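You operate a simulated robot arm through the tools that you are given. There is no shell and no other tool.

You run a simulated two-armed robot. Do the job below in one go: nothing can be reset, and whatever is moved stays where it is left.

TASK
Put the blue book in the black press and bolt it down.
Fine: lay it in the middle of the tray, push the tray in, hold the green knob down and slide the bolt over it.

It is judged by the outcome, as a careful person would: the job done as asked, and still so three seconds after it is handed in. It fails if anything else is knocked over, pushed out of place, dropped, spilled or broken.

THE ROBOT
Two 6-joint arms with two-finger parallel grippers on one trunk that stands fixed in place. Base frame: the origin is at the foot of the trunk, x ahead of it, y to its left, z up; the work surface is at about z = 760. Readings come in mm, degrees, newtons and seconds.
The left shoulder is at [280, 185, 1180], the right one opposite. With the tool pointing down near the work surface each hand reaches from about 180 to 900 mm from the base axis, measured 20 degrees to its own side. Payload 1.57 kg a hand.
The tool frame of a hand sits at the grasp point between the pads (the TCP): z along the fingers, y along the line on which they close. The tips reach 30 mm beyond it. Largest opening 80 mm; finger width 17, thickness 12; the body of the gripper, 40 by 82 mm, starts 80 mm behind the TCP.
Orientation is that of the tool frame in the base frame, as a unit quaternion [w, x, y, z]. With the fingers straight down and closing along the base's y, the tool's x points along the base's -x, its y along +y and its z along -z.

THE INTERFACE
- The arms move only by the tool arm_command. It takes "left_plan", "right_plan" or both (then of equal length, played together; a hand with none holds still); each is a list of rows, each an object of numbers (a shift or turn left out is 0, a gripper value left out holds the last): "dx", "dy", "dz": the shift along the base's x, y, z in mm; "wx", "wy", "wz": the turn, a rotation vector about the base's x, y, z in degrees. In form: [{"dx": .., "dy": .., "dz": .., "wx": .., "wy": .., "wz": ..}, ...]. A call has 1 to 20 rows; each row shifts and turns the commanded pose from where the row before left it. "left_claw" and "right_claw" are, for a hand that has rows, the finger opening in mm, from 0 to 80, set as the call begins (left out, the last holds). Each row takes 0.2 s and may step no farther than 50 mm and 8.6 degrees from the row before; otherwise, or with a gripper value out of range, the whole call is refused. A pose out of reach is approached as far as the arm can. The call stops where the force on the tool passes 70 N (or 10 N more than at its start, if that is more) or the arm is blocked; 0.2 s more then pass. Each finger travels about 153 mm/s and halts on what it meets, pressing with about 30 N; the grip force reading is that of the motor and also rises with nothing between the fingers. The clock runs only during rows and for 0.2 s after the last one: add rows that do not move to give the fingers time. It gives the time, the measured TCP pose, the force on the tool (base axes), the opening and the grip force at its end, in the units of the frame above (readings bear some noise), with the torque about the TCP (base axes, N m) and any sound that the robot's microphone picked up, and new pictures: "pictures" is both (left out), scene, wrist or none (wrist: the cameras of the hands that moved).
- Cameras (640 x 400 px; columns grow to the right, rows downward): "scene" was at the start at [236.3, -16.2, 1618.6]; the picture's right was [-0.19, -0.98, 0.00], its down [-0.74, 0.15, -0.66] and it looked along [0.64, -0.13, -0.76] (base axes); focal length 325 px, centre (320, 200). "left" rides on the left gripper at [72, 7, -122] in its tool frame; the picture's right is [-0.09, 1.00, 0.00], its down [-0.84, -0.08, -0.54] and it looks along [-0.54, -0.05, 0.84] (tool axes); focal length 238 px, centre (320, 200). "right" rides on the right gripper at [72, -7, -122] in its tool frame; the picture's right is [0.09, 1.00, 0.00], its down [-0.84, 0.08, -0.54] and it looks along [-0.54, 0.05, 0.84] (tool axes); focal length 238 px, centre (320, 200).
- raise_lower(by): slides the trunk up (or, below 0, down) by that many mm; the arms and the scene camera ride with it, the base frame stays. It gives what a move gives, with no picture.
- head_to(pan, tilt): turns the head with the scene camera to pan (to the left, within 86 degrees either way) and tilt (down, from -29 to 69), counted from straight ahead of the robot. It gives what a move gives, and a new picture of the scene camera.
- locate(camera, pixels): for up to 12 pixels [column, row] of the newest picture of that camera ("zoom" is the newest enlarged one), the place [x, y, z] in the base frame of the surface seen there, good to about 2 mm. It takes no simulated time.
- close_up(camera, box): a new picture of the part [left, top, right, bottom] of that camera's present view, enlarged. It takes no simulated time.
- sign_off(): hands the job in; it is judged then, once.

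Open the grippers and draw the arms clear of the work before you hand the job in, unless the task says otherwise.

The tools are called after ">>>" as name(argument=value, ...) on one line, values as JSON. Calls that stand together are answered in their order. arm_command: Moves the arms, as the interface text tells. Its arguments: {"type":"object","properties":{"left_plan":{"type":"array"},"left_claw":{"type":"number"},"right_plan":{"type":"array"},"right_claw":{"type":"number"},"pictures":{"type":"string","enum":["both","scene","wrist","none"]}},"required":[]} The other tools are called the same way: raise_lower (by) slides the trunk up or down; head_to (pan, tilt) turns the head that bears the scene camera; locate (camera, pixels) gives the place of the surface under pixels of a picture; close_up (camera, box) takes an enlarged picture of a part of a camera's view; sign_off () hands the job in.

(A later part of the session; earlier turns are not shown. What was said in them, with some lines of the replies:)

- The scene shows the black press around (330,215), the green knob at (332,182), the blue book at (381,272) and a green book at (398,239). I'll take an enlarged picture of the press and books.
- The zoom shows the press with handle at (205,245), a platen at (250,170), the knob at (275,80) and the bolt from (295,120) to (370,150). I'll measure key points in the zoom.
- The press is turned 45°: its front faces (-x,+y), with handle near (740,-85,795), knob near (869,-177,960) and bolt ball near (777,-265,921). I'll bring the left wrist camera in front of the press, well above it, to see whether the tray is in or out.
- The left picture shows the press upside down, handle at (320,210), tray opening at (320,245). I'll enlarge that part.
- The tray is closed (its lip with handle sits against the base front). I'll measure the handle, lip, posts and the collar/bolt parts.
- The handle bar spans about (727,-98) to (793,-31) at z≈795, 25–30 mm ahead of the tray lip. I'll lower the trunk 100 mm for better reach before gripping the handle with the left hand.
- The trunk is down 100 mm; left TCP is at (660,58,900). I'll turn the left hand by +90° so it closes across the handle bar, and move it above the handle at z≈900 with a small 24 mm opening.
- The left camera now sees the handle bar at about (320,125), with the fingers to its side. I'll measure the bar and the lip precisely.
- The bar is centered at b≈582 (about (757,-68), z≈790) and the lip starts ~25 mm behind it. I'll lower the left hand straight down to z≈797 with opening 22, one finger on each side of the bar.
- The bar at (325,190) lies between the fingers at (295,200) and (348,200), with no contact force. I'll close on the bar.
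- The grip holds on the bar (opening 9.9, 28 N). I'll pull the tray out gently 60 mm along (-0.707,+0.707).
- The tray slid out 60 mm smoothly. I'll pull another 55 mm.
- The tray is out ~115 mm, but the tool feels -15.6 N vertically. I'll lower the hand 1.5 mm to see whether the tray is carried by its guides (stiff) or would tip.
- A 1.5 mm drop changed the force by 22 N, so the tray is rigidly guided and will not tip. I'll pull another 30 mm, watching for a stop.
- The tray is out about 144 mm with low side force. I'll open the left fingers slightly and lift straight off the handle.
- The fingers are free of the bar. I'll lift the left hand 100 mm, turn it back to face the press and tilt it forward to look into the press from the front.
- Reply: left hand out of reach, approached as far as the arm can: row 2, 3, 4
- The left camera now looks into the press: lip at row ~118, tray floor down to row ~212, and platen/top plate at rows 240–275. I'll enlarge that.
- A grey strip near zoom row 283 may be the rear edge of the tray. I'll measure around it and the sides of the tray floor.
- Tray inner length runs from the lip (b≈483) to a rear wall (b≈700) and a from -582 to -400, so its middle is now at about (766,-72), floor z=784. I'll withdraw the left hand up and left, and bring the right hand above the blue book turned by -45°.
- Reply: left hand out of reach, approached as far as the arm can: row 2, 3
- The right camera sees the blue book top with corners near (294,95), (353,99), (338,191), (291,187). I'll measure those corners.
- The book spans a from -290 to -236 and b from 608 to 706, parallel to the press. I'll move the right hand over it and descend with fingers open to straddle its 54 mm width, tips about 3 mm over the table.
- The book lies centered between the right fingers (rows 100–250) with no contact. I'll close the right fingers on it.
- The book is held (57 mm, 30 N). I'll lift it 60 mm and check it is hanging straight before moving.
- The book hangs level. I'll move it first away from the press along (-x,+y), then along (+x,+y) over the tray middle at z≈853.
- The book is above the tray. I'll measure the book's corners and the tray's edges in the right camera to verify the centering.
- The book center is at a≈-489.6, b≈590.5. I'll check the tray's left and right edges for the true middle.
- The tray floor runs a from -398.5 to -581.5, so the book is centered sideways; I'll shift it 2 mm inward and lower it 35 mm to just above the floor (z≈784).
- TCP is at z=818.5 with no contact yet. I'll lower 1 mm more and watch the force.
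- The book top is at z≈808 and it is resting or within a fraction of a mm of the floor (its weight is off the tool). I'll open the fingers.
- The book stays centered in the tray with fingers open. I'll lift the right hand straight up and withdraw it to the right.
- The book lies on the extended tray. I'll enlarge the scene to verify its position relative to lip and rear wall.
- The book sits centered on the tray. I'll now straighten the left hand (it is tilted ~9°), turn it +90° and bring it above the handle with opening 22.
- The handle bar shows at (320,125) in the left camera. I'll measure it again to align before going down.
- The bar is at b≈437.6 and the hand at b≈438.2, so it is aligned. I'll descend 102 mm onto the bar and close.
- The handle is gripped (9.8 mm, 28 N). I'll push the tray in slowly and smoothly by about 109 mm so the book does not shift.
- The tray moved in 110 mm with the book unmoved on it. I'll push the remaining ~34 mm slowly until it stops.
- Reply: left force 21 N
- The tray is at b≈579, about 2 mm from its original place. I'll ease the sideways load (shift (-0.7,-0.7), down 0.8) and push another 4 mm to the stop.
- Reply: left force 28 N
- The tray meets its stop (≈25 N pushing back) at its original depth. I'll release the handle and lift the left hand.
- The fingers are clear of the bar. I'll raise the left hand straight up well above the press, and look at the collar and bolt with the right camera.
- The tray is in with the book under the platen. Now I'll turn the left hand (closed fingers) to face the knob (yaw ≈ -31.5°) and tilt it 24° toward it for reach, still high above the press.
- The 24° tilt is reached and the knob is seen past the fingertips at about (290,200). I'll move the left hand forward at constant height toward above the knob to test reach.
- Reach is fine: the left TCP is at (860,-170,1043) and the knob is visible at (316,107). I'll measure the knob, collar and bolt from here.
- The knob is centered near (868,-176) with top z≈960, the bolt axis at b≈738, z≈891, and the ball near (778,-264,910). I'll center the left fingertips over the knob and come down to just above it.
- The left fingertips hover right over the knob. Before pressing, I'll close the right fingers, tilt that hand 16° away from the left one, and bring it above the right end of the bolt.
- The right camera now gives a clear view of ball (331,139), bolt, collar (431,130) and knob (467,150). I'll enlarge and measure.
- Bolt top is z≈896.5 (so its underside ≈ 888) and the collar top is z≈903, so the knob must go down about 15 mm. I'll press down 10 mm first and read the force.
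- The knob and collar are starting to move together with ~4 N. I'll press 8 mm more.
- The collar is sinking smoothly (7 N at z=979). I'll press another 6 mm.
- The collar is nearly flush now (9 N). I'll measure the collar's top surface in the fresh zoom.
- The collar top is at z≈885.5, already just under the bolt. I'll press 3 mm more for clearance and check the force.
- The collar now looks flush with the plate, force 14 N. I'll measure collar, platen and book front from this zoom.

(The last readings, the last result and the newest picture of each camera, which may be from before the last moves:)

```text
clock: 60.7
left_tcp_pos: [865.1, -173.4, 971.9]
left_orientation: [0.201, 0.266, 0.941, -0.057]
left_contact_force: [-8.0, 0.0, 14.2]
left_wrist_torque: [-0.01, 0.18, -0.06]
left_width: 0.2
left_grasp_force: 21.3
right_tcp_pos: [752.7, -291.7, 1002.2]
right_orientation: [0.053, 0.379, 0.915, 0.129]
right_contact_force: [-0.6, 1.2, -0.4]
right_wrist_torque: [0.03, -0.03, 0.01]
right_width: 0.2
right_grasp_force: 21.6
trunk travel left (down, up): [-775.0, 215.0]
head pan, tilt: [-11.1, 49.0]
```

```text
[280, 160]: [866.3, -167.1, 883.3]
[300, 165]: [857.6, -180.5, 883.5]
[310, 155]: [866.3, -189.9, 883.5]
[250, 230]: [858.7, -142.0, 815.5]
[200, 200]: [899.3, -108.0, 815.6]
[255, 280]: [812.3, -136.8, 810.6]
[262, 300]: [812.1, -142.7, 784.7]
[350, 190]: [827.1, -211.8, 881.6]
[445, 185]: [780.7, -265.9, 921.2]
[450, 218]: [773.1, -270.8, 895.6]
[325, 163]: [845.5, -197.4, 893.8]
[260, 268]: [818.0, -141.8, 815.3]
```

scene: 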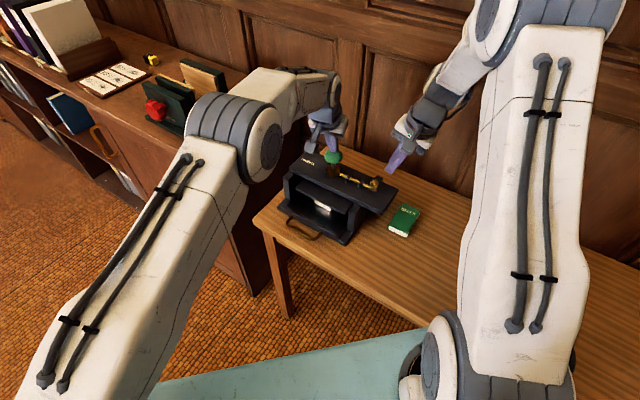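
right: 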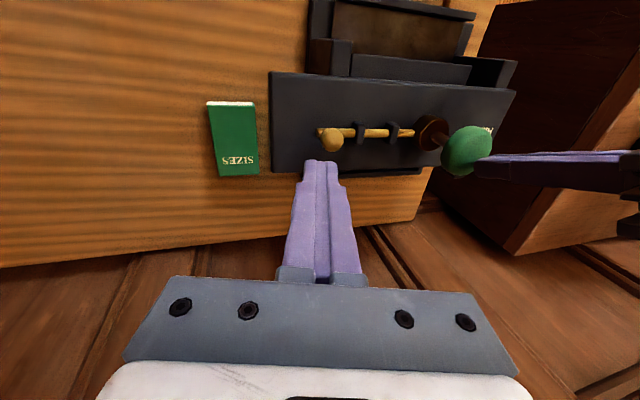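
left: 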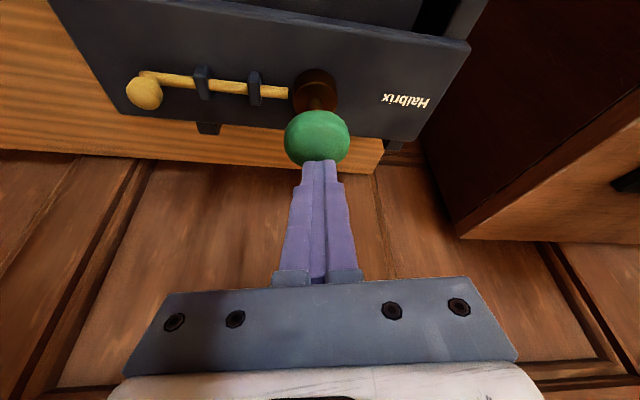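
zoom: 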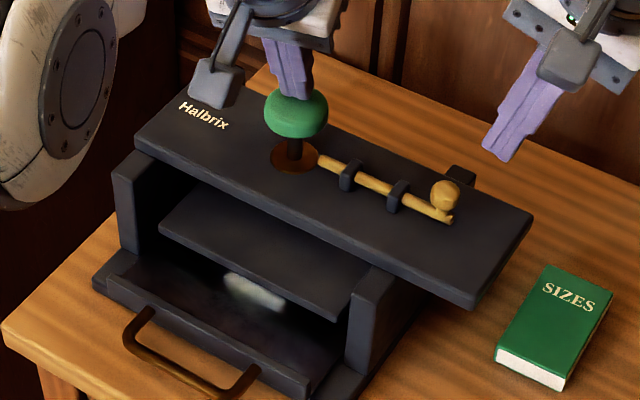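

The collar top is z≈883.4 (bolt underside ≈ 888) and the platen rests on the book. Now I'll lower the right fingertips behind the bolt's end, with about 10 mm of gap to the ball.

>>> arm_command(right_plan=[{"dx": -4, "dy": -3.6, "dz": -20}, {"dz": -20}, {"dz": -18}, {"dz": -14}, {"dz": -8}, {"dz": -6}, {}], pictures="both")

>>> close_up(camera="scene", box=[310, 130, 420, 230])

```text
clock: 62.3
left_tcp_pos: [864.6, -173.5, 971.5]
left_orientation: [0.2, 0.267, 0.941, -0.057]
left_contact_force: [-4.0, -2.3, 19.3]
left_wrist_torque: [-0.09, 0.08, -0.08]
left_width: 0.2
left_grasp_force: 20.9
right_tcp_pos: [747.6, -295.3, 915.6]
right_orientation: [0.053, 0.379, 0.915, 0.127]
right_contact_force: [0.4, -1.2, 0.5]
right_wrist_torque: [0.03, 0.01, 0.0]
right_width: 0.0
right_grasp_force: 21.3
trunk travel left (down, up): [-775.0, 215.0]
head pan, tilt: [-11.1, 49.0]
```

scene: 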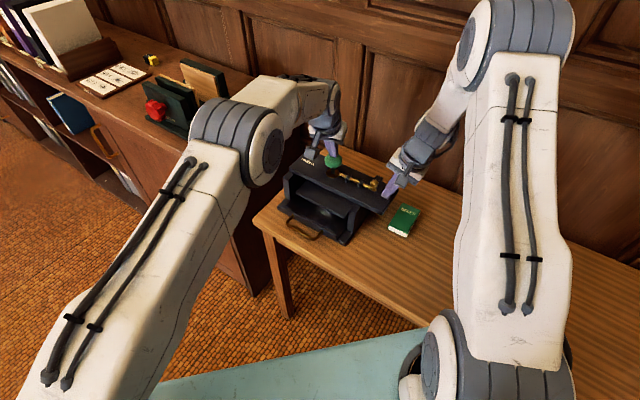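
right: 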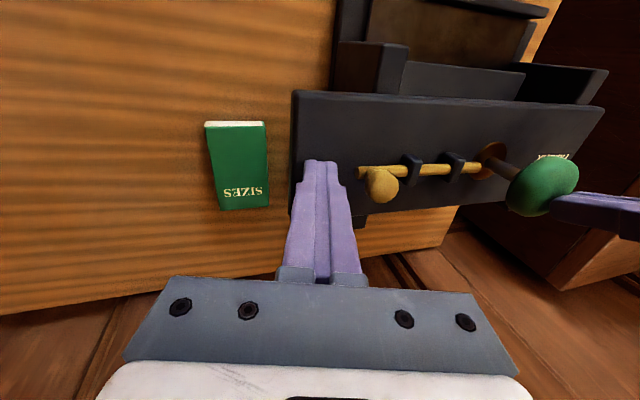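

```text
4.00 times, centred on (365, 180) of scene
```

zoom: 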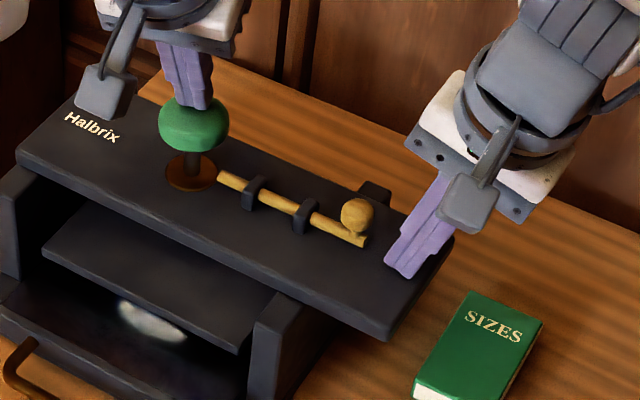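

The right fingertips are in line with the bolt (b≈737.4 vs 738), about 15 mm from its end. I'll push along (+0.707,+0.707) by 27 mm and check.

>>> arm_command(right_plan=[{"dx": 3.5, "dy": 3.5}, {"dx": 3.5, "dy": 3.5}, {"dx": 2.8, "dy": 2.8}, {"dx": 2.1, "dy": 2.1}, {"dx": 2.1, "dy": 2.1}, {"dx": 2.1, "dy": 2.1}, {"dx": 2.1, "dy": 2.1}, {"dx": 1.0, "dy": 1.0}, {}], pictures="both")

>>> close_up(camera="scene", box=[310, 130, 420, 230])

```text
clock: 64.3
left_tcp_pos: [865.2, -172.8, 972.4]
left_orientation: [0.201, 0.266, 0.941, -0.056]
left_contact_force: [-3.4, -2.2, 19.2]
left_wrist_torque: [-0.14, 0.0, 0.04]
left_width: 0.2
left_grasp_force: 21.3
right_tcp_pos: [768.5, -276.5, 915.6]
right_orientation: [0.053, 0.379, 0.915, 0.128]
right_contact_force: [0.5, -0.5, -0.6]
right_wrist_torque: [-0.01, 0.02, -0.03]
right_width: 0.0
right_grasp_force: 20.9
trunk travel left (down, up): [-775.0, 215.0]
head pan, tilt: [-11.1, 49.0]
```

scene: 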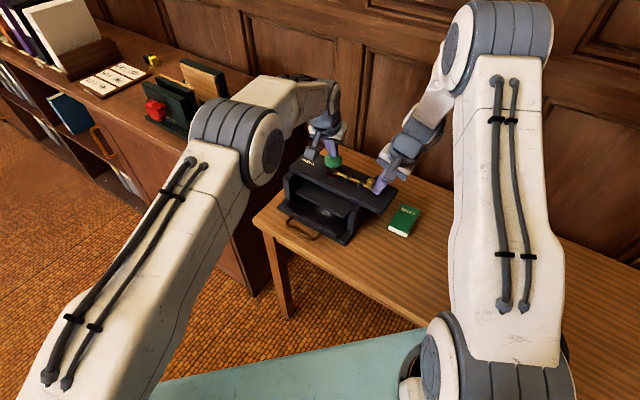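
right: 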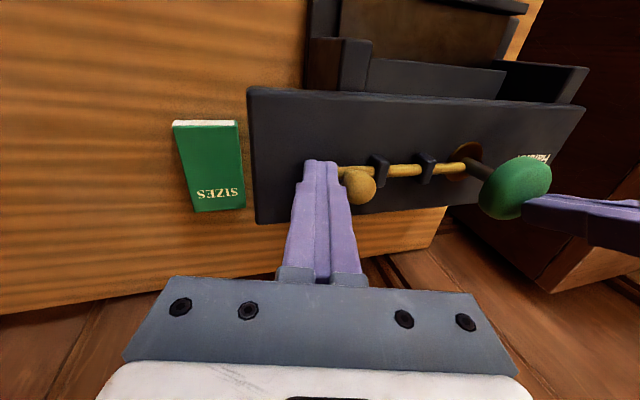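

```text
4.00 times, centred on (365, 180) of scene
```

zoom: 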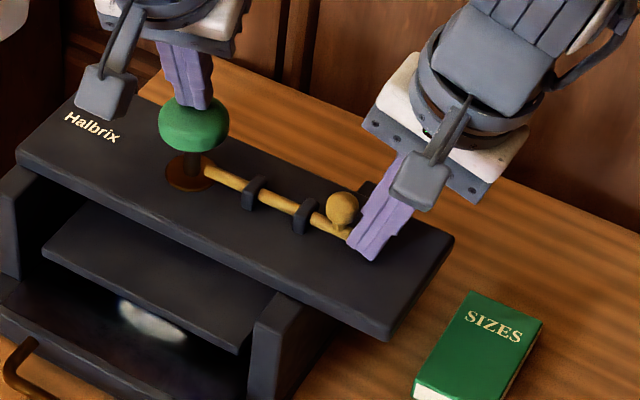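

The bolt is sliding easily over the collar (now ~13 mm in). I'll push another 12 mm slowly.

>>> arm_command(right_plan=[{"dx": 1.4, "dy": 1.4}, {"dx": 1.4, "dy": 1.4}, {"dx": 1.4, "dy": 1.4}, {"dx": 1.4, "dy": 1.4}, {"dx": 1.4, "dy": 1.4}, {"dx": 1.4, "dy": 1.4}, {}], pictures="wrist")

>>> close_up(camera="scene", box=[310, 130, 420, 230])

```text
clock: 65.9
left_tcp_pos: [862.1, -173.7, 971.9]
left_orientation: [0.2, 0.266, 0.941, -0.056]
left_contact_force: [1.8, -1.3, 11.5]
left_wrist_torque: [-0.05, -0.09, -0.04]
left_width: 0.0
left_grasp_force: 21.7
right_tcp_pos: [773.4, -271.4, 914.0]
right_orientation: [0.052, 0.38, 0.915, 0.128]
right_contact_force: [-41.8, -38.8, 15.1]
right_wrist_torque: [-0.81, 0.91, 0.02]
right_width: 0.0
right_grasp_force: 21.5
trunk travel left (down, up): [-775.0, 215.0]
head pan, tilt: [-11.1, 49.0]
```

right: 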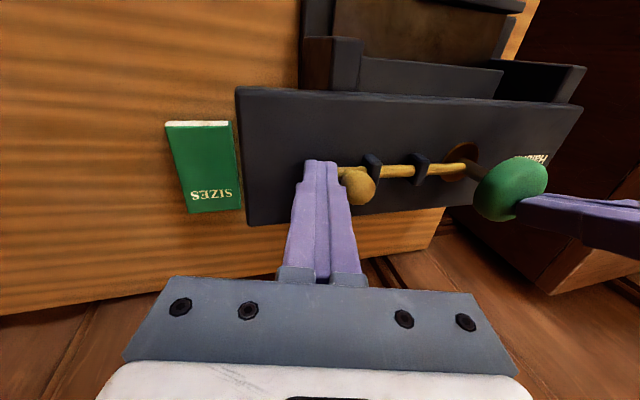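

```text
4.00 times, centred on (365, 180) of scene
```

zoom: 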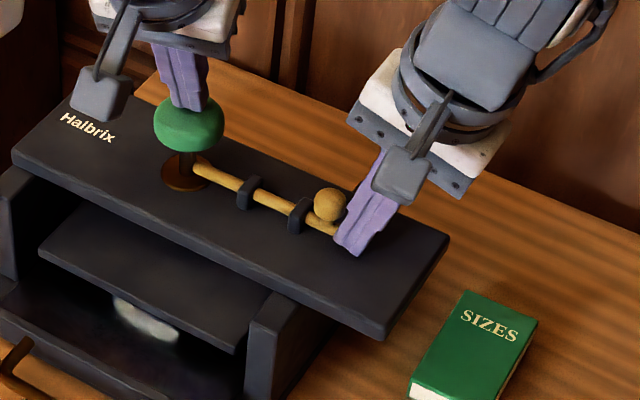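

The right hand met a firm stop (57 N along the push) after ~7 mm and the bolt tip now lies over the collar near the stem. I'll back the right hand off at once to take the load away.

>>> arm_command(right_plan=[{"dx": -3, "dy": -3}, {"dx": -3, "dy": -3}, {}], pictures="wrist")

>>> close_up(camera="right", box=[320, 110, 560, 240])

>>> close_up(camera="scene", box=[315, 150, 395, 215])

```text
clock: 66.7
left_tcp_pos: [863.6, -171.5, 971.7]
left_orientation: [0.201, 0.266, 0.941, -0.056]
left_contact_force: [-12.0, 2.2, 20.0]
left_wrist_torque: [-0.03, 0.31, 0.05]
left_width: 0.2
left_grasp_force: 21.4
right_tcp_pos: [769.6, -272.2, 917.0]
right_orientation: [0.055, 0.379, 0.915, 0.13]
right_contact_force: [-2.4, -3.7, -3.9]
right_wrist_torque: [-0.22, 0.12, -0.04]
right_width: 0.2
right_grasp_force: 21.0
trunk travel left (down, up): [-775.0, 215.0]
head pan, tilt: [-11.1, 49.0]
```

right: 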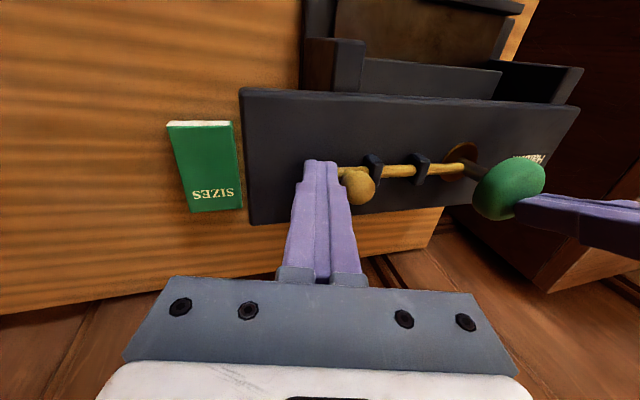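

```text
2.67 times, centred on (440, 175) of right
```

zoom: 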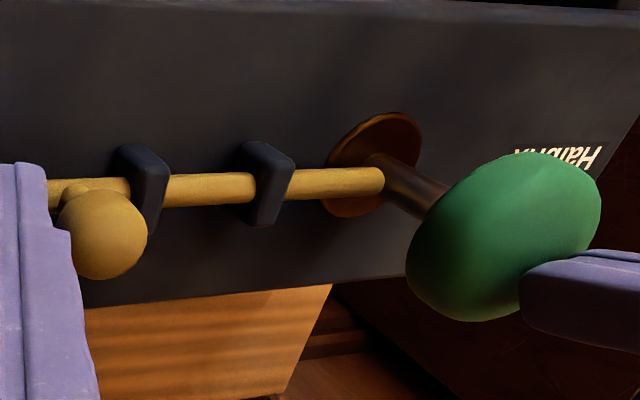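

```text
6.15 times, centred on (355, 182) of scene
```

zoom: 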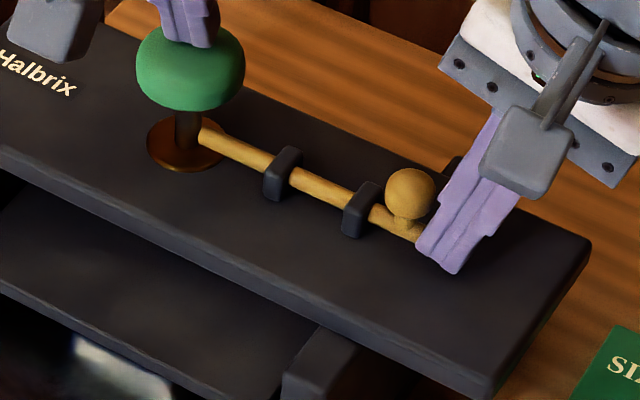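

The bolt's tip is over the collar and against the stem, i.e. fully slid. I'll measure the bolt tip, ball, plate corners and collar to check how far the press itself shifted.

>>> locate(camera="zoom", pixels=[[207, 135], [410, 190], [412, 236], [285, 165], [365, 200], [170, 160], [195, 165], [491, 395], [588, 242], [188, 125], [195, 50], [300, 270]])

>>> close_up(camera="scene", box=[260, 140, 420, 260])

```text
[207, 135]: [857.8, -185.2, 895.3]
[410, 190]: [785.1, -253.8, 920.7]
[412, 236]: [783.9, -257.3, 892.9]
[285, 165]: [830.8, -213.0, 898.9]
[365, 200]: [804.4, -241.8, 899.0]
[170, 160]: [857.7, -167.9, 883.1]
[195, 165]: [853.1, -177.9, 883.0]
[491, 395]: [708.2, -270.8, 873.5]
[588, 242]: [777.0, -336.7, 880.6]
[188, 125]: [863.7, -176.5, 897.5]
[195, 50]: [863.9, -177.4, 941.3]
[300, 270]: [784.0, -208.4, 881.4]
```

```text
3.33 times, centred on (340, 200) of scene
```

zoom: 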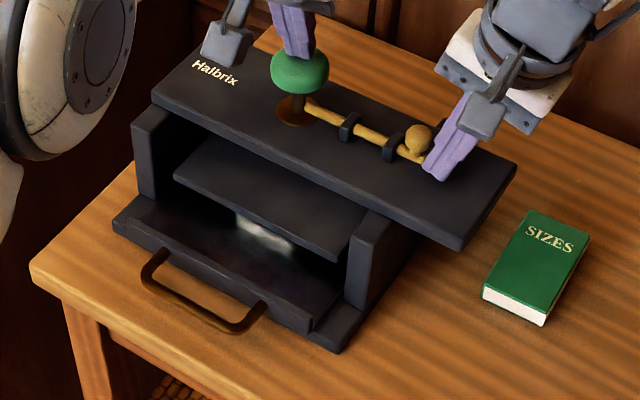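

The plate corners read (708,-271) and (777,-337), the same as at the start, so the press has not shifted. I'll check the exact bolt tip against stem and collar from the right camera.

>>> close_up(camera="right", box=[400, 130, 520, 200])

```text
5.33 times, centred on (460, 165) of right
```

zoom: 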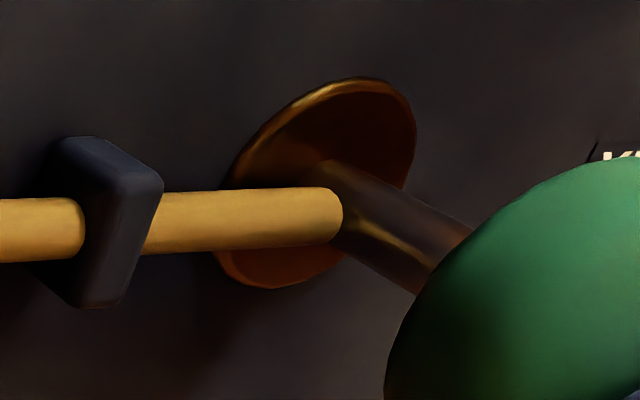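

>>> locate(camera="zoom", pixels=[[335, 205], [325, 195], [340, 220], [300, 210], [350, 215], [360, 190], [245, 160], [330, 90], [410, 130], [260, 280], [230, 250], [320, 130]])

```text
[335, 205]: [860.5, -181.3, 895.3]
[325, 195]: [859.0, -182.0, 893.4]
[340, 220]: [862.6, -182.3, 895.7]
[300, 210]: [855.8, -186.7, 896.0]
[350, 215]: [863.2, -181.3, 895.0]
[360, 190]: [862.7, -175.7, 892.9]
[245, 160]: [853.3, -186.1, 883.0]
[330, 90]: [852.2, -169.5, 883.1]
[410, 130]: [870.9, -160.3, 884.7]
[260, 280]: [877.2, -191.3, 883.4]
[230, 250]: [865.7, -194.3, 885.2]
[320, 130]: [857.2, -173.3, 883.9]
```

The bolt tip (862.6,-182.3) touches the stem and overlaps the collar by about 10 mm: it is fully slid over. I'll draw the right hand back along the bolt axis and then up.

>>> arm_command(right_plan=[{"dx": -3, "dy": -3}, {"dx": -5, "dy": -5}, {"dx": -5, "dy": -5}, {"dx": -4, "dy": -4, "dz": 5}, {"dx": -3, "dy": -3, "dz": 25}, {"dz": 35}, {"dz": 35, "dx": -10, "dy": -5}, {"dx": -30, "dy": -10, "dz": 10}, {"dx": -30, "dy": -10, "dz": 10}, {}], pictures="both")

>>> close_up(camera="scene", box=[290, 140, 410, 240])

```text
clock: 68.9
left_tcp_pos: [864.1, -171.8, 971.0]
left_orientation: [0.201, 0.266, 0.941, -0.057]
left_contact_force: [-10.2, 1.2, 20.4]
left_wrist_torque: [-0.01, 0.23, -0.01]
left_width: 0.2
left_grasp_force: 21.6
right_tcp_pos: [678.3, -318.6, 1034.3]
right_orientation: [0.053, 0.379, 0.915, 0.129]
right_contact_force: [-0.1, 0.0, 0.4]
right_wrist_torque: [0.02, -0.02, -0.02]
right_width: 0.0
right_grasp_force: 21.5
trunk travel left (down, up): [-775.0, 215.0]
head pan, tilt: [-11.1, 49.0]
```

scene: 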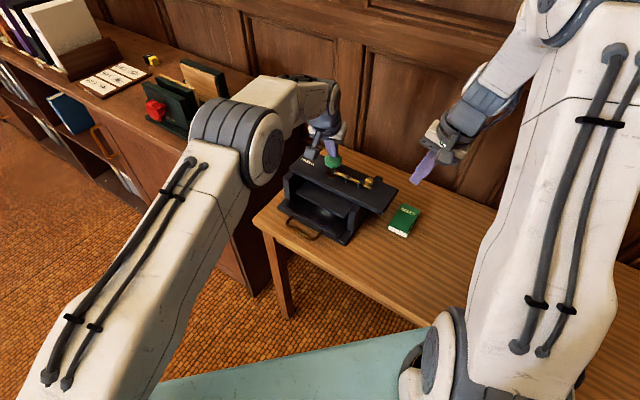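
right: 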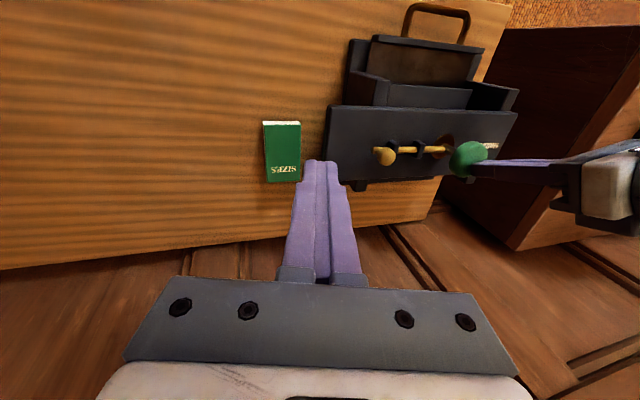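

```text
4.00 times, centred on (350, 190) of scene
```

zoom: 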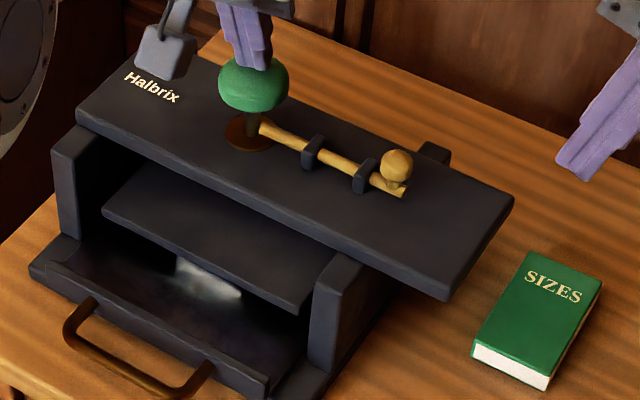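

The bolt rests over the collar on its own. I'll now release the knob slowly by raising the left hand in small steps.

>>> arm_command(left_plan=[{"dz": 1}, {"dz": 1}, {"dz": 1}, {"dz": 1}, {"dz": 1}, {"dz": 1}, {"dz": 1}, {"dz": 1}, {}], pictures="none")

>>> close_up(camera="scene", box=[290, 140, 410, 240])

>>> close_up(camera="right", box=[320, 90, 540, 200])

```text
clock: 70.9
left_tcp_pos: [862.9, -172.0, 977.1]
left_orientation: [0.199, 0.267, 0.941, -0.056]
left_contact_force: [0.4, 0.3, 0.0]
left_wrist_torque: [-0.03, 0.04, 0.02]
left_width: 0.0
left_grasp_force: 21.6
right_tcp_pos: [681.4, -319.3, 1034.4]
right_orientation: [0.053, 0.379, 0.915, 0.129]
right_contact_force: [0.6, 0.2, -0.2]
right_wrist_torque: [-0.04, 0.01, 0.0]
right_width: 0.0
right_grasp_force: 21.0
trunk travel left (down, up): [-775.0, 215.0]
head pan, tilt: [-11.1, 49.0]
```

```text
4.00 times, centred on (350, 190) of scene
```

zoom: 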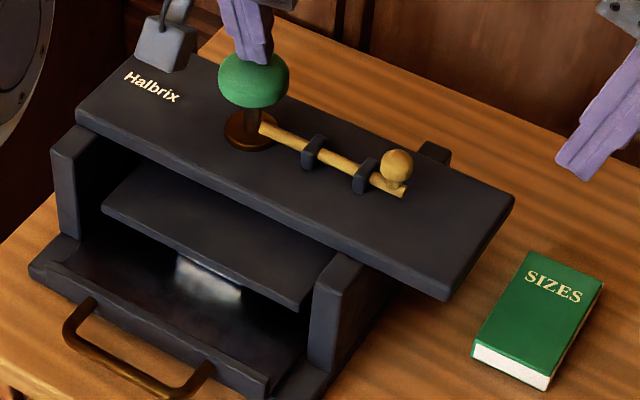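

```text
2.91 times, centred on (430, 145) of right
```

zoom: 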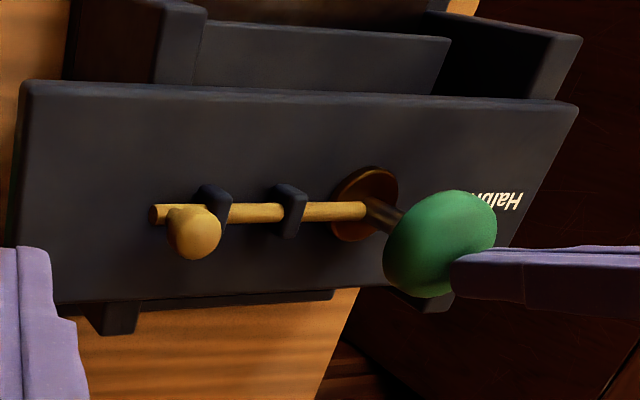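

The left hand feels no force any more and the knob is held down by the bolt. I'll raise the left hand straight up and draw it back to the left.

>>> arm_command(left_plan=[{"dz": 5}, {"dz": 10}, {"dz": 20}, {"dz": 30}, {"dz": 30}, {"dx": -25, "dy": 25, "dz": 10}, {"dx": -30, "dy": 30}, {"dx": -30, "dy": 30}, {"dx": -30, "dy": 30}, {"dx": -30, "dy": 30}, {}], right_plan=[{}, {}, {}, {}, {}, {"dx": -15, "dy": -8}, {"dx": -15, "dy": -8}, {"dx": -15, "dy": -8}, {"dx": -15, "dy": -8}, {"dx": -15, "dy": -8}, {}], right_claw=0, pictures="both")

>>> close_up(camera="scene", box=[260, 140, 420, 260])

```text
clock: 73.3
left_tcp_pos: [718.7, -26.7, 1085.3]
left_orientation: [0.2, 0.267, 0.941, -0.057]
left_contact_force: [0.0, 0.8, 0.6]
left_wrist_torque: [-0.01, -0.02, -0.02]
left_width: 0.0
left_grasp_force: 21.5
right_tcp_pos: [605.0, -359.2, 1035.4]
right_orientation: [0.053, 0.379, 0.915, 0.128]
right_contact_force: [-0.2, 0.4, 0.4]
right_wrist_torque: [-0.01, 0.01, -0.02]
right_width: 0.1
right_grasp_force: 21.7
trunk travel left (down, up): [-775.0, 215.0]
head pan, tilt: [-11.1, 49.0]
```

scene: 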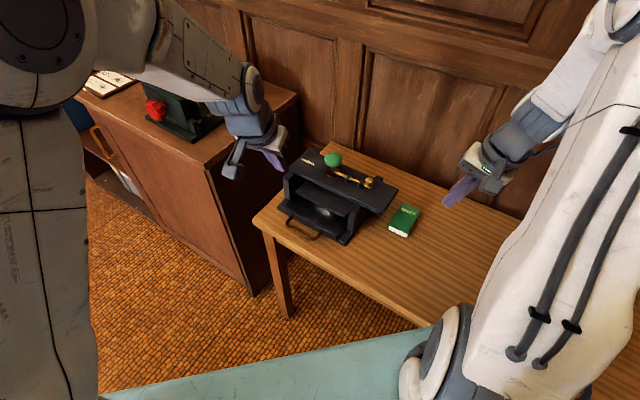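
right: 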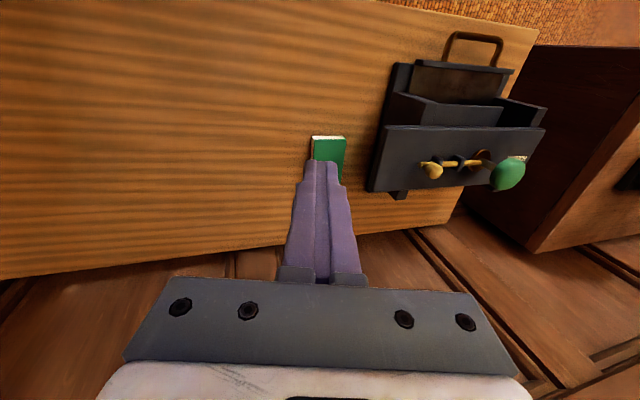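
left: 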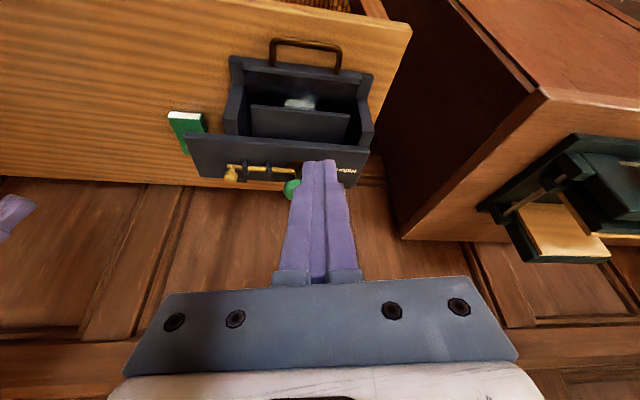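

```text
3.33 times, centred on (340, 200) of scene
```

zoom: 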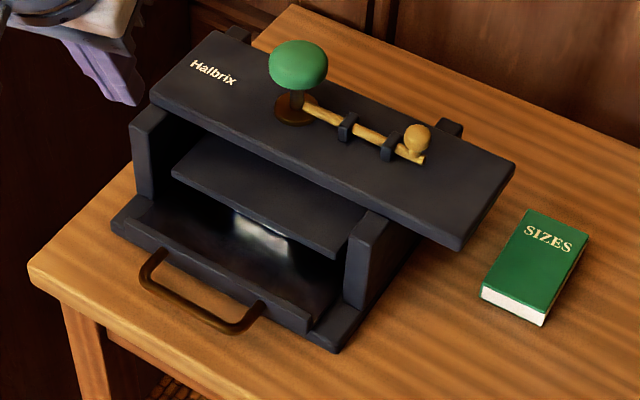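

The knob stays down under the bolt with both hands away. I'll measure the knob, collar, bolt and platen heights to confirm.

>>> locate(camera="zoom", pixels=[[300, 60], [285, 108], [305, 120], [308, 108], [418, 132], [240, 180], [300, 215], [255, 232], [262, 245], [200, 290], [462, 245], [514, 170]])

>>> close_up(camera="left", box=[210, 30, 390, 150])

```text
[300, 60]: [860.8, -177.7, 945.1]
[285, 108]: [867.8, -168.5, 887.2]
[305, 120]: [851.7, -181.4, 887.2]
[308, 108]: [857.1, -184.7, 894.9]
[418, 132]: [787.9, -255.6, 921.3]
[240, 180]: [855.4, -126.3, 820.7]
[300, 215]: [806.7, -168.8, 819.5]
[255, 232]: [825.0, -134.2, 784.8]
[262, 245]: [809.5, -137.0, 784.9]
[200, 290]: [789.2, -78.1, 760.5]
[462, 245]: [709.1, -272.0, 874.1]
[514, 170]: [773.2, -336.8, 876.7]
```

```text
3.33 times, centred on (300, 90) of left
```

zoom: 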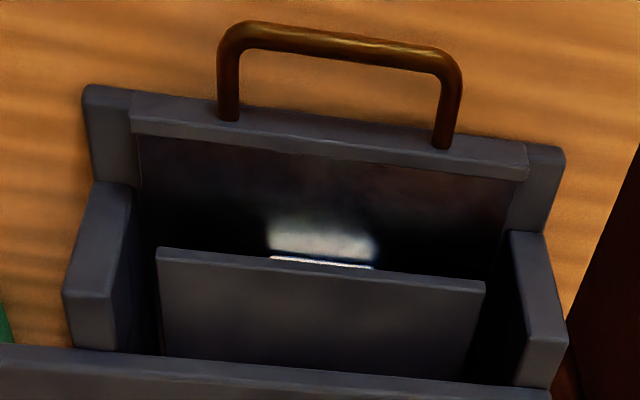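

The collar is held at z≈887 under the bolt (knob top 945 vs 960 before). I'll check that the tray's handle and lip are where they were at the start.

>>> locate(camera="zoom", pixels=[[340, 42], [280, 35], [400, 52], [330, 145], [180, 120], [490, 162], [110, 110], [545, 170], [320, 262]])

```text
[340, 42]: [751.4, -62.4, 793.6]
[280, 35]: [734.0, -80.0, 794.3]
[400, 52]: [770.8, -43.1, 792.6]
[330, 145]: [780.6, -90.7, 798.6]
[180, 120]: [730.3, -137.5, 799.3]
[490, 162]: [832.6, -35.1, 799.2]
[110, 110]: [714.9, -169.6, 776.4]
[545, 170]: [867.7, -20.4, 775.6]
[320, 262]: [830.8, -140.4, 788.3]
```

The lip reads b≈614–616 here versus ≈619 at first, perhaps only a matter of which edge I hit. I'll zoom in more to measure the lip and bar precisely.

>>> close_up(camera="left", box=[260, 30, 350, 86])

```text
7.11 times, centred on (305, 58) of left
```

zoom: 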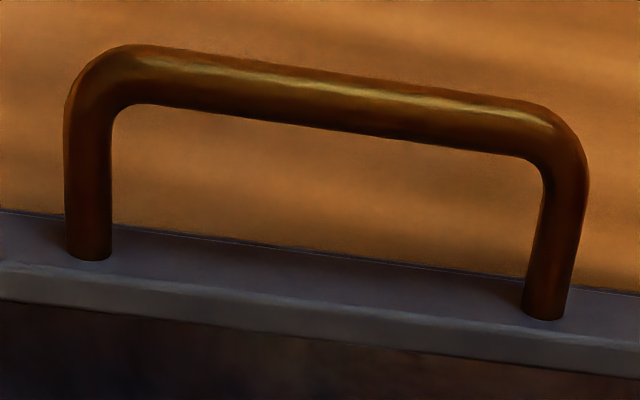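

>>> locate(camera="zoom", pixels=[[320, 75], [320, 85], [320, 100], [320, 115], [320, 252], [320, 275], [320, 292], [320, 305], [320, 320], [320, 332], [88, 255], [545, 310]])

```text
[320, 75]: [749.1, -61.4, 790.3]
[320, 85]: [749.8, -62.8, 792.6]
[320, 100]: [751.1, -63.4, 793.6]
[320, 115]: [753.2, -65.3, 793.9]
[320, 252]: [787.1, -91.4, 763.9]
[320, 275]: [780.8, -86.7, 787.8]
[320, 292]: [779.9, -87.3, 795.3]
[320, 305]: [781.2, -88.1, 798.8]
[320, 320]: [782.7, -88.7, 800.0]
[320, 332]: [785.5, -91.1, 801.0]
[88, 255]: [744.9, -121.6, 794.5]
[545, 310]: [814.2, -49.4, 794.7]
```

The lip (b≈613–621) and handle match their closed position, and the book's front edge is at b≈687 under the platen. I'll now draw both arms farther back and open the grippers.

>>> arm_command(left_plan=[{"dx": -30, "dy": 28}, {"dx": -30, "dy": 28}, {"dx": -30, "dy": 28, "dz": 5}, {"dx": -30, "dy": 28, "dz": 5}, {"dx": -30, "dy": 28, "dz": 5}, {}, {}], right_plan=[{"dx": -20, "dy": 0}, {"dx": -20, "dy": 0}, {"dx": -20, "dy": 0}, {"dx": -20, "dy": 0}, {"dx": -20, "dy": 0}, {}, {}], left_claw=80, right_claw=80, pictures="scene")

>>> close_up(camera="scene", box=[260, 130, 430, 260])

```text
clock: 74.9
left_tcp_pos: [570.1, 111.1, 1098.5]
left_orientation: [0.199, 0.267, 0.941, -0.057]
left_contact_force: [0.2, 0.4, 1.0]
left_wrist_torque: [-0.01, -0.02, 0.01]
left_width: 80.2
left_grasp_force: 0.1
right_tcp_pos: [505.7, -358.9, 1034.6]
right_orientation: [0.053, 0.38, 0.915, 0.129]
right_contact_force: [-0.1, 0.1, -0.1]
right_wrist_torque: [0.0, -0.02, 0.01]
right_width: 80.0
right_grasp_force: 0.0
trunk travel left (down, up): [-775.0, 215.0]
head pan, tilt: [-11.1, 49.0]
```

scene: 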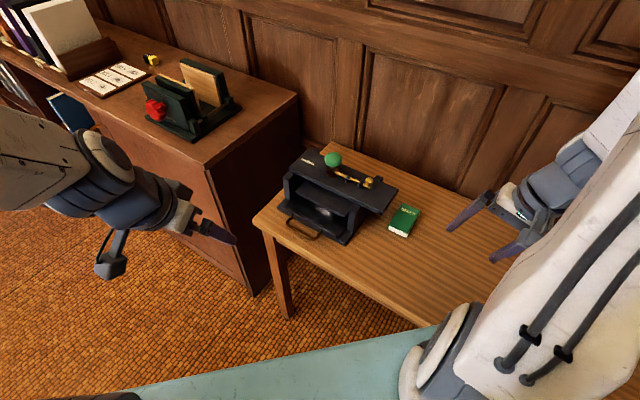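

```text
3.08 times, centred on (345, 195) of scene
```

zoom: 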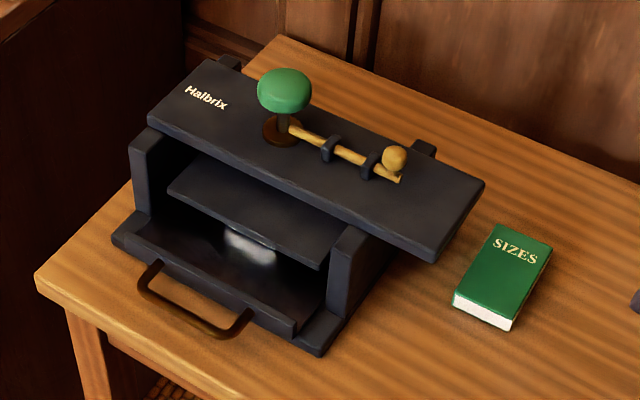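

Both arms are clear with open grippers. The knob is still down under the bolt, the tray is in with the book under the platen, and the green book is where it was. I'm handing the job in.

>>> sign_off()

```text
The job is handed in.
```

The blue book is in the press and bolted down. It lies about 4 mm towards the front of the point right under the knob, though it was set in the middle of the tray to within a couple of millimetres.

- **Tray:** It started closed, so I pulled it out about 144 mm, laid the book on it and pushed it back to its stop. The handle and lip read the same as before, within measuring error.
- **Knob and bolt:** I pressed the knob about 19 mm, until the platen (the pressing plate) met the book. I then slid the bolt until its tip touched the knob's stem, overlapping the collar by about 10 mm. When released, the knob rose about 4 mm and has been held by the bolt since. That lets the platen ease up by the same amount, so the book is locked in but may not be squeezed tight.
- **Push at the stop:** The bolt reached its stop harder than intended, with a brief 57 N push. The press's corners measured within about 1 to 3 mm of where they started, so any shift is too small to tell from measuring error.

In the last picture the green book looks untouched. Both arms are back with their grippers open.
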